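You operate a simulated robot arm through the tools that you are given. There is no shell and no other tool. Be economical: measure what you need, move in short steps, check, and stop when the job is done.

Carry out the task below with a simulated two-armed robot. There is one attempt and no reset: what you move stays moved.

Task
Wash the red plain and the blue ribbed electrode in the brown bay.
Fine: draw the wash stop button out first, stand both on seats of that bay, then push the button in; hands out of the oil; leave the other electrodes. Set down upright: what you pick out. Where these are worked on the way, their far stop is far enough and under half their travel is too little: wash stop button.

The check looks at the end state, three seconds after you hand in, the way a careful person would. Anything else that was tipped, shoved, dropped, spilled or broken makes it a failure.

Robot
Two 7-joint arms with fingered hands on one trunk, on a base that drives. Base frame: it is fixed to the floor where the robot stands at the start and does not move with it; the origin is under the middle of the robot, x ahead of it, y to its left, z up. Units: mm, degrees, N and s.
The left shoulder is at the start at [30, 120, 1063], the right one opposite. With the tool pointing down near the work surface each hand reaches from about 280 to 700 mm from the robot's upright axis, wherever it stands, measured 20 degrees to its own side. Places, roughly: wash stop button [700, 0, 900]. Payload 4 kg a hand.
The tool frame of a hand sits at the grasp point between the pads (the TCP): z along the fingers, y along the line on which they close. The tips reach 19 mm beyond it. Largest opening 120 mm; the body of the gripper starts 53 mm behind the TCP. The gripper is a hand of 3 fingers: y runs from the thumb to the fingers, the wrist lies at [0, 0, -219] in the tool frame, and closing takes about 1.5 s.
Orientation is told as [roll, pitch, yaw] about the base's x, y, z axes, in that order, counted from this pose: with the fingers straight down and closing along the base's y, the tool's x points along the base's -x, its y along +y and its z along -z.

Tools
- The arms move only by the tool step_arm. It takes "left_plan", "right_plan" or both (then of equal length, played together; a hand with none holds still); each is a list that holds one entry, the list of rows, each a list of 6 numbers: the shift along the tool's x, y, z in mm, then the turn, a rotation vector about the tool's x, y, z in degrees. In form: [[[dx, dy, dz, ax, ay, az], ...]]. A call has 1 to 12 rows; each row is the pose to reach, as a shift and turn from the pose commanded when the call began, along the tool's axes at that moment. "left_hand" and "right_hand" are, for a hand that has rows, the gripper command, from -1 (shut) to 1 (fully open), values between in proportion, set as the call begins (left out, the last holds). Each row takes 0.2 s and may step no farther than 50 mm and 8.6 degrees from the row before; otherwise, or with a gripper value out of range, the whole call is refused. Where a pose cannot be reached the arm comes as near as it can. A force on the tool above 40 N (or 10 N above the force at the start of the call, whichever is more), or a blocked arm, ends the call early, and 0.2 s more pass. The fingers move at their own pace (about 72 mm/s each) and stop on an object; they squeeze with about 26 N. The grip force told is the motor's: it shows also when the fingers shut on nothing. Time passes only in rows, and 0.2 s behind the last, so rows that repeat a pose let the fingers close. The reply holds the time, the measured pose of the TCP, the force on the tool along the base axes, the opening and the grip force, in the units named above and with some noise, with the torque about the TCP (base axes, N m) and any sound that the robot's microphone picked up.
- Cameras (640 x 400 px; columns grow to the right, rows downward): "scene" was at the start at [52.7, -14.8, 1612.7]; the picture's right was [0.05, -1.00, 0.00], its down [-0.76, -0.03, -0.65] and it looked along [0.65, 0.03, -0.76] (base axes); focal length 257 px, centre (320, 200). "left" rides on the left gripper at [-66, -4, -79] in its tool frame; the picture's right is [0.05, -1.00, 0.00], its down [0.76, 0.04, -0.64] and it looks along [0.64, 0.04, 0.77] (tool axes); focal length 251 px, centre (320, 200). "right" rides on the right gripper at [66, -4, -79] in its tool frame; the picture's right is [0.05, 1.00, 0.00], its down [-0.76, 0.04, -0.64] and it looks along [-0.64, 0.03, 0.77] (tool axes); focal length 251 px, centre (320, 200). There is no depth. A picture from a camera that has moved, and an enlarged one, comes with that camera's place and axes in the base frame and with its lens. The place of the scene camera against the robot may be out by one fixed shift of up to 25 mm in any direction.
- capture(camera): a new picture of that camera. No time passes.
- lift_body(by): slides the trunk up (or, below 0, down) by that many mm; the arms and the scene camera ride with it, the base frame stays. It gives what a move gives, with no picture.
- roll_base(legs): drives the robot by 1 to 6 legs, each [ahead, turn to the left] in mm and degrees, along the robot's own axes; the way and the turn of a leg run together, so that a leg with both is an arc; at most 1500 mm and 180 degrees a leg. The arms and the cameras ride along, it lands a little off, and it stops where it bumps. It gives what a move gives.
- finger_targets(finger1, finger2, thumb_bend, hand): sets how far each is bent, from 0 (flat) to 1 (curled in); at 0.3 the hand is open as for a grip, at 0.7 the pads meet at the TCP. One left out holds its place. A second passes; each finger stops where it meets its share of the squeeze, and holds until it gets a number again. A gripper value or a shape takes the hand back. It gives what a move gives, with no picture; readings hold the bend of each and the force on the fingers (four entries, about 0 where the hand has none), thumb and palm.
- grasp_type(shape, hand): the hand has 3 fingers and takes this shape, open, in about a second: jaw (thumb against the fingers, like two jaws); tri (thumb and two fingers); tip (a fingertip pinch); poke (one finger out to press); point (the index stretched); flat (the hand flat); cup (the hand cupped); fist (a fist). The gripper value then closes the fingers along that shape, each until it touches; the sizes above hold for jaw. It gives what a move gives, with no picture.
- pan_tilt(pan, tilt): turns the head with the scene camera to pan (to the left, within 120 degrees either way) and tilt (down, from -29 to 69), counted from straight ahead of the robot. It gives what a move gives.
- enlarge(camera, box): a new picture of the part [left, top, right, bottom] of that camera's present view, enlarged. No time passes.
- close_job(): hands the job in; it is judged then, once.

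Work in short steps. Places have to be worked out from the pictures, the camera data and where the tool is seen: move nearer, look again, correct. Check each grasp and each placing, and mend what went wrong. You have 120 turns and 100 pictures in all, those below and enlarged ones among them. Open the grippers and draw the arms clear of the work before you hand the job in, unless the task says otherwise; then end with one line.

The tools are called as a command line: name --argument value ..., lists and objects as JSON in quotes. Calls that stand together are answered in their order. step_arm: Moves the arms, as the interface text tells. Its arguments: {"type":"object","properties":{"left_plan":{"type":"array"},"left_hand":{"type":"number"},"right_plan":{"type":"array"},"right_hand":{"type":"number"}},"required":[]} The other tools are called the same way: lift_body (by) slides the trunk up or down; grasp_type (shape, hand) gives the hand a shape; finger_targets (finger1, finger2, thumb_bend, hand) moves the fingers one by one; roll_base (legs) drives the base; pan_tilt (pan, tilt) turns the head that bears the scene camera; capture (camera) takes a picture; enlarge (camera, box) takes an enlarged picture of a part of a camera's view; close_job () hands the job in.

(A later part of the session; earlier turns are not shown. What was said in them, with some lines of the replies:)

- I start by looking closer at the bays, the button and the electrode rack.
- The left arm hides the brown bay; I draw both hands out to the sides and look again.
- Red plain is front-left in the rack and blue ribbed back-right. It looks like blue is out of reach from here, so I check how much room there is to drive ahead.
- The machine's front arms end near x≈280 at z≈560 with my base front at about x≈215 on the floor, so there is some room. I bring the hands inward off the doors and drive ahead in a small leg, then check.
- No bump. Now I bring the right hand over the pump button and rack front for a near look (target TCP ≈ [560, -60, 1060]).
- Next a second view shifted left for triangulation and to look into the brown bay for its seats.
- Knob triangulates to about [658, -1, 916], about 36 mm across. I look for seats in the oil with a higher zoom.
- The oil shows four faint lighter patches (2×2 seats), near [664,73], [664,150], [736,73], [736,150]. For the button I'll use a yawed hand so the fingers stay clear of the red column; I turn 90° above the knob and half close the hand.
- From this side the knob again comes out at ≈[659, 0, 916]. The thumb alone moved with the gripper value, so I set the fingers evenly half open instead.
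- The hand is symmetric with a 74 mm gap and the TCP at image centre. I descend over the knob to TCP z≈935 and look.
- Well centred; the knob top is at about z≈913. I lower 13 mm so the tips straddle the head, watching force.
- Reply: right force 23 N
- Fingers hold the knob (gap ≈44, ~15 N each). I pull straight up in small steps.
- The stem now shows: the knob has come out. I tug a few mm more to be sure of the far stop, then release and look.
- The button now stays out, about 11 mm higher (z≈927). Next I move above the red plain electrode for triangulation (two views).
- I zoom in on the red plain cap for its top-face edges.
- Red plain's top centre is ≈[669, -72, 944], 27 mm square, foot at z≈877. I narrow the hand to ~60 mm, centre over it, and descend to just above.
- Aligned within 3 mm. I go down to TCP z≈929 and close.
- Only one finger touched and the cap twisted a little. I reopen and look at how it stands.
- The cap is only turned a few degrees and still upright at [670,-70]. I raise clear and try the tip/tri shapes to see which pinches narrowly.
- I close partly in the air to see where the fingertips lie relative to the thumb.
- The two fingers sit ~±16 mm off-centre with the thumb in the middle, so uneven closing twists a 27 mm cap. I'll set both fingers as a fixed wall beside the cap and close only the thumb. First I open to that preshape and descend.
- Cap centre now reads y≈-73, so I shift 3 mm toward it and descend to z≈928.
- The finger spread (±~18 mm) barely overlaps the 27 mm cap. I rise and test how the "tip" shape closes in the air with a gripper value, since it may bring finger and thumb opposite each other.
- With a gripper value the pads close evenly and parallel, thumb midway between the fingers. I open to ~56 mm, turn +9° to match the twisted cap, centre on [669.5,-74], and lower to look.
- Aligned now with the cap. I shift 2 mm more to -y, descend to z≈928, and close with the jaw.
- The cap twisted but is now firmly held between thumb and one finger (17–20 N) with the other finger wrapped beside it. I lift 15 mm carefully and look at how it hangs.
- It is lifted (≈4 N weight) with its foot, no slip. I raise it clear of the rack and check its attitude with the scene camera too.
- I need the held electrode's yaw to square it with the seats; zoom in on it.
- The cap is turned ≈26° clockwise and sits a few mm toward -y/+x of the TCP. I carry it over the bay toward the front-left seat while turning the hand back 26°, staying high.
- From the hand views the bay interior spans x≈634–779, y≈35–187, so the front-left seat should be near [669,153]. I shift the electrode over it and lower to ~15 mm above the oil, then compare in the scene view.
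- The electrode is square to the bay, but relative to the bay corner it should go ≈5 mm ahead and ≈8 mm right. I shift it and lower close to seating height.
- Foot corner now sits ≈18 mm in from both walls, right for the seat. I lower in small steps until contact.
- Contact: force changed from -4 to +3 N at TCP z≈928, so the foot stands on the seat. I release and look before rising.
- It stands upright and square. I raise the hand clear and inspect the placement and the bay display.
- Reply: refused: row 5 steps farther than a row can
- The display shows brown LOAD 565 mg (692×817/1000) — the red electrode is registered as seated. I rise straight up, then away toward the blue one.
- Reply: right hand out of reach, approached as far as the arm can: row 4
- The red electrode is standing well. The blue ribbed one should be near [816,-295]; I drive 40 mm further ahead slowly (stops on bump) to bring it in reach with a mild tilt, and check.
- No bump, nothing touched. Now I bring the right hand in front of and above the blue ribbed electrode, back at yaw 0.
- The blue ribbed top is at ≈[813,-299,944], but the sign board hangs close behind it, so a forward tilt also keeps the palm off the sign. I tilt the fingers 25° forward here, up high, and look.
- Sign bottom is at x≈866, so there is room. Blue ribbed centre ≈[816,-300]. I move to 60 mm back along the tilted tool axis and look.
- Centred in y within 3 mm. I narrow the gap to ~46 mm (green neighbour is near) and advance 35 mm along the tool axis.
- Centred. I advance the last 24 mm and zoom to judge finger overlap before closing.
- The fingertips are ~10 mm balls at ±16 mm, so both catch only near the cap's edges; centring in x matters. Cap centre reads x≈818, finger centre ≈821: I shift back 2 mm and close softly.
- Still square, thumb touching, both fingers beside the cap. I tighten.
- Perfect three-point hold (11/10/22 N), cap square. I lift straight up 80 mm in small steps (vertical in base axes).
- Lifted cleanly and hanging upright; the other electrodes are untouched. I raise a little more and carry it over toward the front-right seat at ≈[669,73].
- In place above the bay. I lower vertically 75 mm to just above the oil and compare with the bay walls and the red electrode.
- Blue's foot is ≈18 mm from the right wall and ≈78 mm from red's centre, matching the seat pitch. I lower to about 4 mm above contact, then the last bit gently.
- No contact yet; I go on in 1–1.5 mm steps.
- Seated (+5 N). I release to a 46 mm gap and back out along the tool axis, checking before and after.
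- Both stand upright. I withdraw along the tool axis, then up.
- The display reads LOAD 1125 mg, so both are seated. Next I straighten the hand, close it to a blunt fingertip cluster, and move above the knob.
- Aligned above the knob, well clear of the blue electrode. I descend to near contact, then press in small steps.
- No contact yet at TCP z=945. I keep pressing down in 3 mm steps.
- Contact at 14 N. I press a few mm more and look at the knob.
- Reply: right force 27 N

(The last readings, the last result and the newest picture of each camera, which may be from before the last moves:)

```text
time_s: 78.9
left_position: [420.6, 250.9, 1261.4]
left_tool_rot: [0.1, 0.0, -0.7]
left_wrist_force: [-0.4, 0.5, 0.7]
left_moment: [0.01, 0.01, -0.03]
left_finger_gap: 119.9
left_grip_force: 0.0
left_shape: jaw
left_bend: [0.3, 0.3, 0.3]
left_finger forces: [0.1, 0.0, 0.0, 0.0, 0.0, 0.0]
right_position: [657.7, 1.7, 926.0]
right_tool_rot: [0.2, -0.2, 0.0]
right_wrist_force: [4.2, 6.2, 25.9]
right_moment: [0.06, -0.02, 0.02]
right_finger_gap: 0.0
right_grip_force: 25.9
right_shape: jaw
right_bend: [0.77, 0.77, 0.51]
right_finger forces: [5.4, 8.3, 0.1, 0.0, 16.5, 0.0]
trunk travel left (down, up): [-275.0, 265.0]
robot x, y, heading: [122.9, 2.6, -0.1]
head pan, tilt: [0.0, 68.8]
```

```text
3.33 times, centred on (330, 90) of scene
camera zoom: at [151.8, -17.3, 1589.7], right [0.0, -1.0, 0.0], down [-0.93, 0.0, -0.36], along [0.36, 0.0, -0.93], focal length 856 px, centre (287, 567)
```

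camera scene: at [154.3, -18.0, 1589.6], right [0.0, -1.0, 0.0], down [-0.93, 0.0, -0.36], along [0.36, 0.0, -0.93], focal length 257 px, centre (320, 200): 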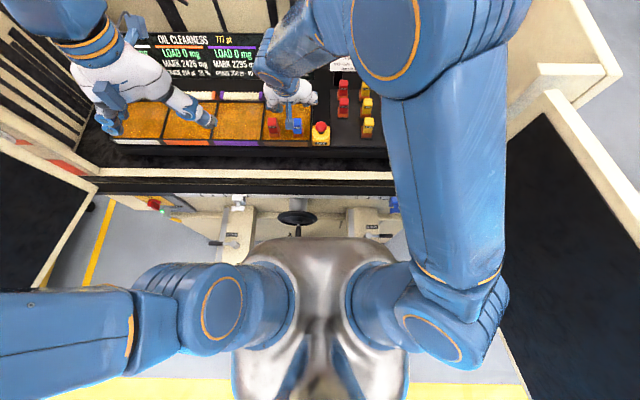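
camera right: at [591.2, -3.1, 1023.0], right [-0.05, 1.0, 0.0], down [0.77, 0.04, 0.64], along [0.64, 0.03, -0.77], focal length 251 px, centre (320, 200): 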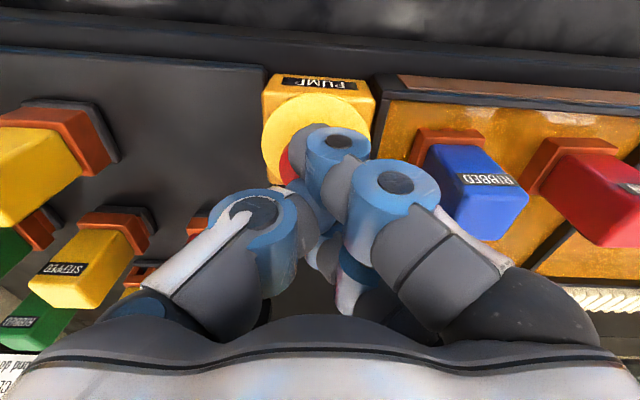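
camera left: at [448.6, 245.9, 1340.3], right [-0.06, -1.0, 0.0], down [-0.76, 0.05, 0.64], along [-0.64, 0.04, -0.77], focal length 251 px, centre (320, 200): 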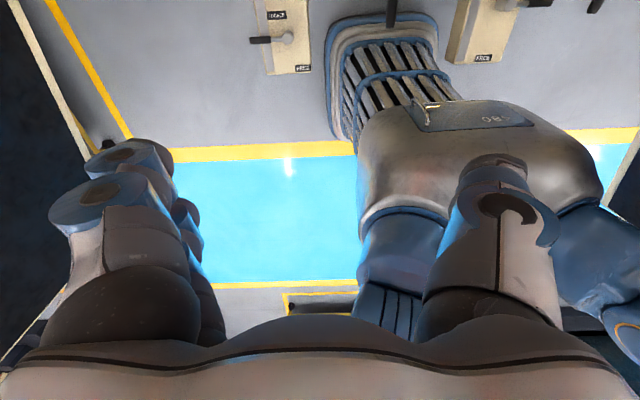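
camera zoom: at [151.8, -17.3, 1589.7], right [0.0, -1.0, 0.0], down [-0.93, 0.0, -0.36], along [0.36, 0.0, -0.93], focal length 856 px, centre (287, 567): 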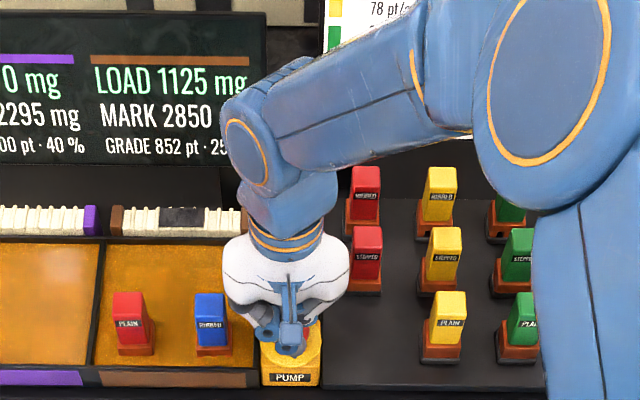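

26 N so far; I press a little more until it clearly bottoms, then rise and check.

step_arm --right_plan '[[[0, 0, 2, 0, 0, 0], [0, 0, 4, 0, 0, 0], [0, 0, 6, 0, 0, 0], [0, 0, 6, 0, 0, 0]]]'

step_arm --right_plan '[[[0, 0, -30, 0, 0, 0], [0, 0, -70, 0, 0, 0], [0, 0, -110, 0, 0, 0], [0, -40, -130, 0, 0, 0], [0, -80, -130, 0, 0, 0], [0, -80, -130, 0, 0, 0]]]'

capture --camera "right"

enlarge --camera "scene" --box '[230, 30, 350, 150]'

```text
time_s: 79.7
left_position: [421.1, 249.9, 1261.6]
left_tool_rot: [0.0, -0.1, -0.5]
left_wrist_force: [0.5, -0.2, 0.5]
left_moment: [0.01, 0.04, 0.02]
left_finger_gap: 119.9
left_grip_force: 0.1
left_shape: jaw
left_bend: [0.3, 0.3, 0.3]
left_finger forces: [0.0, 0.0, 0.0, 0.0, 0.0, 0.0]
right_position: [658.2, 3.9, 923.4]
right_tool_rot: [0.4, -0.5, 0.2]
right_wrist_force: [-7.1, 4.5, 20.6]
right_moment: [-0.04, -0.09, 0.07]
right_finger_gap: 0.0
right_grip_force: 26.1
right_shape: jaw
right_bend: [0.77, 0.78, 0.51]
right_finger forces: [6.7, 8.5, 0.0, 0.0, 10.9, 0.0]
trunk travel left (down, up): [-275.0, 265.0]
robot x, y, heading: [122.9, 3.1, -0.3]
head pan, tilt: [0.0, 68.8]
stopped in row 4 (right hand): the force on the tool passed its limit (the readings are from after the stop); the commanded pose is now the measured one
```

```text
time_s: 81.1
left_position: [422.6, 250.9, 1260.8]
left_tool_rot: [-0.1, 0.0, -0.5]
left_wrist_force: [0.0, 0.0, 0.4]
left_moment: [-0.01, -0.06, -0.02]
left_finger_gap: 120.1
left_grip_force: 0.1
left_shape: jaw
left_bend: [0.3, 0.3, 0.3]
left_finger forces: [0.1, 0.1, 0.0, 0.0, 0.1, 0.0]
right_position: [657.3, -80.0, 1050.0]
right_tool_rot: [0.2, -0.3, 0.1]
right_wrist_force: [-0.2, 0.4, 0.8]
right_moment: [0.0, -0.01, -0.01]
right_finger_gap: 0.1
right_grip_force: 25.8
right_shape: jaw
right_bend: [0.76, 0.76, 0.49]
right_finger forces: [0.0, 0.0, 0.1, 0.1, 0.1, 0.1]
trunk travel left (down, up): [-275.0, 265.0]
robot x, y, heading: [121.9, 2.2, 0.1]
head pan, tilt: [0.0, 68.8]
```

```text
21 pictures are left
camera right: at [591.4, -81.3, 1127.6], right [-0.05, 1.0, 0.0], down [0.76, 0.04, 0.65], along [0.65, 0.04, -0.76], focal length 251 px, centre (320, 200)
```

right: 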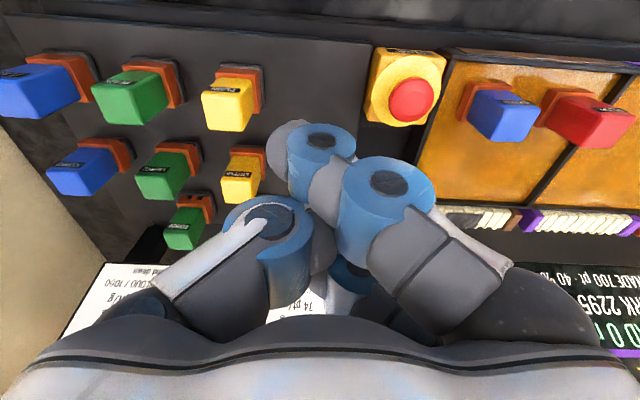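

```text
3.33 times, centred on (290, 90) of scene
camera zoom: at [153.7, -17.6, 1589.6], right [0.0, -1.0, 0.0], down [-0.93, 0.0, -0.36], along [0.36, 0.0, -0.93], focal length 856 px, centre (420, 567)
```

zoom: 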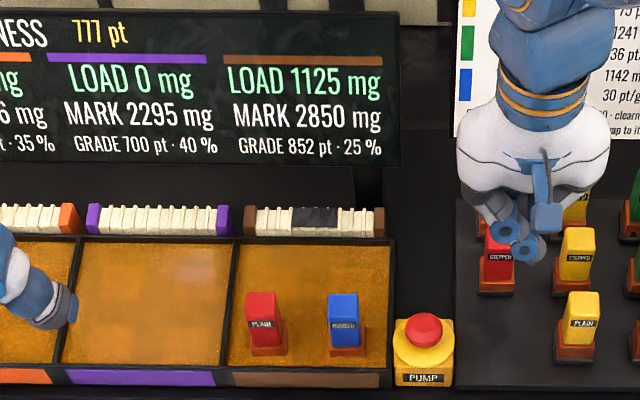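

The knob's stem is no longer visible. I zoom in to confirm it is fully in.

enlarge --camera "scene" --box '[295, 100, 345, 140]'

enlarge --camera "right" --box '[340, 30, 640, 170]'

```text
10.00 times, centred on (320, 120) of scene
camera zoom: at [153.7, -17.6, 1589.6], right [0.0, -1.0, 0.0], down [-0.93, 0.0, -0.36], along [0.36, 0.0, -0.93], focal length 2569 px, centre (320, 1000)
```

zoom: 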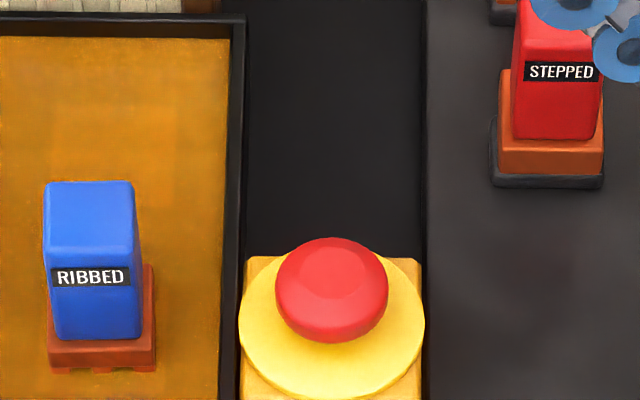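

```text
2.13 times, centred on (490, 100) of right
camera zoom: at [591.4, -81.3, 1127.6], right [-0.05, 1.0, 0.0], down [0.76, 0.04, 0.65], along [0.65, 0.04, -0.76], focal length 536 px, centre (-43, 413)
```

zoom: 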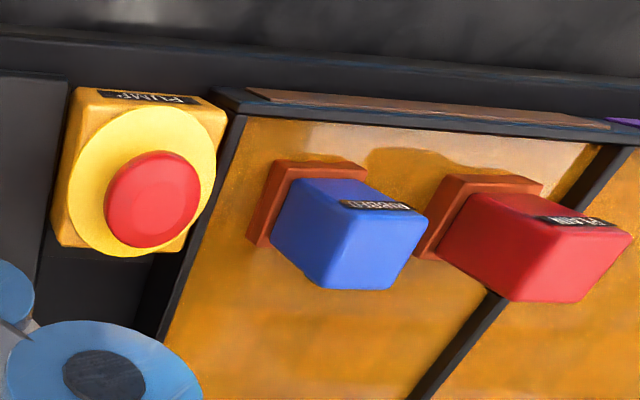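

The knob is seated flush, both electrodes stand upright. I draw the right arm up and back clear of the work and open the hand.

step_arm --right_plan '[[[0, 0, -35, 0, 0, 0], [30, -10, -70, 0, 0, 0], [65, -30, -100, 0, 0, 0], [100, -50, -120, 0, 0, 0], [135, -70, -130, 0, 0, 0], [170, -90, -140, 0, 0, 0], [205, -110, -140, 0, 0, 0], [235, -130, -140, 0, 0, 0], [235, -130, -140, 0, 0, 0]]]'

grasp_type --hand "right" --shape "jaw"

enlarge --camera "scene" --box '[220, 20, 440, 160]'

```text
refused: row 3 steps farther than a row can; nothing moved
```

```text
time_s: 82.0
left_position: [422.6, 250.7, 1260.4]
left_tool_rot: [0.0, 0.0, -0.6]
left_wrist_force: [-0.4, -0.6, -0.7]
left_moment: [-0.03, -0.02, -0.01]
left_finger_gap: 119.6
left_grip_force: 0.1
left_shape: jaw
left_bend: [0.3, 0.3, 0.3]
left_finger forces: [0.0, 0.1, 0.0, 0.1, 0.0, 0.0]
right_position: [659.4, -79.7, 1049.3]
right_tool_rot: [0.1, -0.2, 0.0]
right_wrist_force: [-0.3, -0.2, -0.2]
right_moment: [0.04, 0.01, -0.02]
right_finger_gap: 119.9
right_grip_force: 0.0
right_shape: jaw
right_bend: [0.3, 0.3, 0.3]
right_finger forces: [0.0, 0.0, 0.1, 0.0, 0.0, 0.1]
trunk travel left (down, up): [-275.0, 265.0]
robot x, y, heading: [122.6, -0.3, 0.1]
head pan, tilt: [0.0, 68.8]
```

```text
2.86 times, centred on (330, 90) of scene
camera zoom: at [153.9, -18.1, 1589.6], right [0.0, -1.0, 0.0], down [-0.93, 0.0, -0.36], along [0.36, 0.0, -0.93], focal length 734 px, centre (291, 514)
```

zoom: 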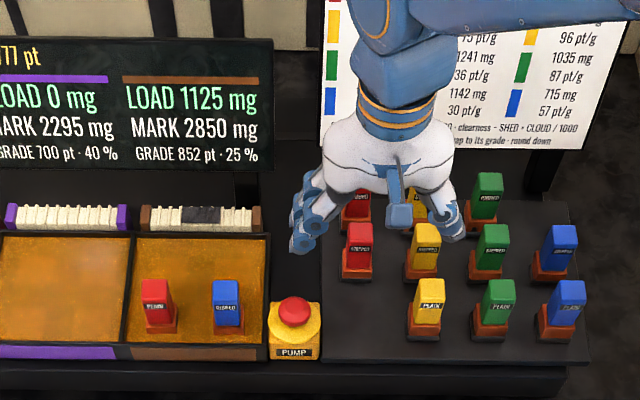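

The retreat was refused for one long step, though the hand opened without touching anything. I repeat the retreat with shorter steps.

step_arm --right_plan '[[[0, 0, -35, 0, 0, 0], [15, -5, -70, 0, 0, 0], [40, -15, -100, 0, 0, 0], [72, -30, -115, 0, 0, 0], [105, -50, -125, 0, 0, 0], [140, -70, -130, 0, 0, 0], [175, -90, -130, 0, 0, 0], [210, -110, -130, 0, 0, 0], [240, -130, -130, 0, 0, 0], [240, -130, -130, 0, 0, 0]]]'

capture --camera "scene"

enlarge --camera "scene" --box '[220, 20, 440, 160]'

```text
time_s: 84.2
left_position: [422.7, 249.9, 1260.9]
left_tool_rot: [0.1, 0.2, -0.6]
left_wrist_force: [-0.1, -0.2, 1.3]
left_moment: [-0.02, 0.02, -0.02]
left_finger_gap: 120.0
left_grip_force: 0.0
left_shape: jaw
left_bend: [0.3, 0.3, 0.3]
left_finger forces: [0.0, 0.1, 0.0, 0.0, 0.0, 0.1]
right_position: [420.4, -207.8, 1179.0]
right_tool_rot: [0.2, -0.3, -0.1]
right_wrist_force: [0.8, 0.7, -0.3]
right_moment: [0.02, 0.0, -0.01]
right_finger_gap: 120.2
right_grip_force: 0.2
right_shape: jaw
right_bend: [0.3, 0.3, 0.3]
right_finger forces: [0.1, 0.0, 0.1, 0.0, 0.0, 0.1]
trunk travel left (down, up): [-275.0, 265.0]
robot x, y, heading: [125.3, 5.7, 0.0]
head pan, tilt: [0.0, 68.8]
```

```text
16 pictures are left
camera scene: at [154.9, -17.9, 1589.6], right [0.0, -1.0, 0.0], down [-0.93, 0.0, -0.36], along [0.36, 0.0, -0.93], focal length 257 px, centre (320, 200)
```

scene: 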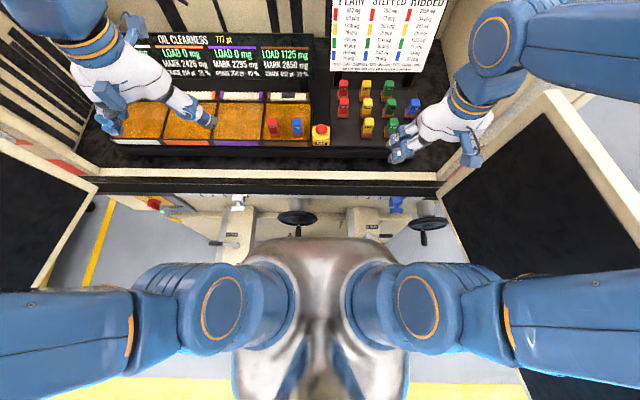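

```text
2.86 times, centred on (330, 90) of scene
camera zoom: at [154.9, -17.9, 1589.6], right [0.0, -1.0, 0.0], down [-0.93, 0.0, -0.36], along [0.36, 0.0, -0.93], focal length 734 px, centre (291, 514)
```

zoom: 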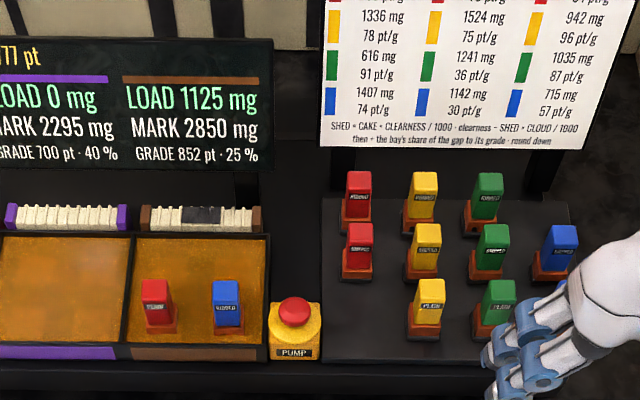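

All is in place: both electrodes stand in the brown bay, the button is in, the other electrodes are untouched, and the hands are clear. I hand in.

close_job

```text
The job is handed in.
```

I drew the wash stop button out, stood the red plain and blue ribbed electrodes upright on two brown-bay seats (the display reads LOAD 1125 mg), and pushed the button back in. Both hands are open and out of the oil, the other electrodes were left alone, and the job is handed in.
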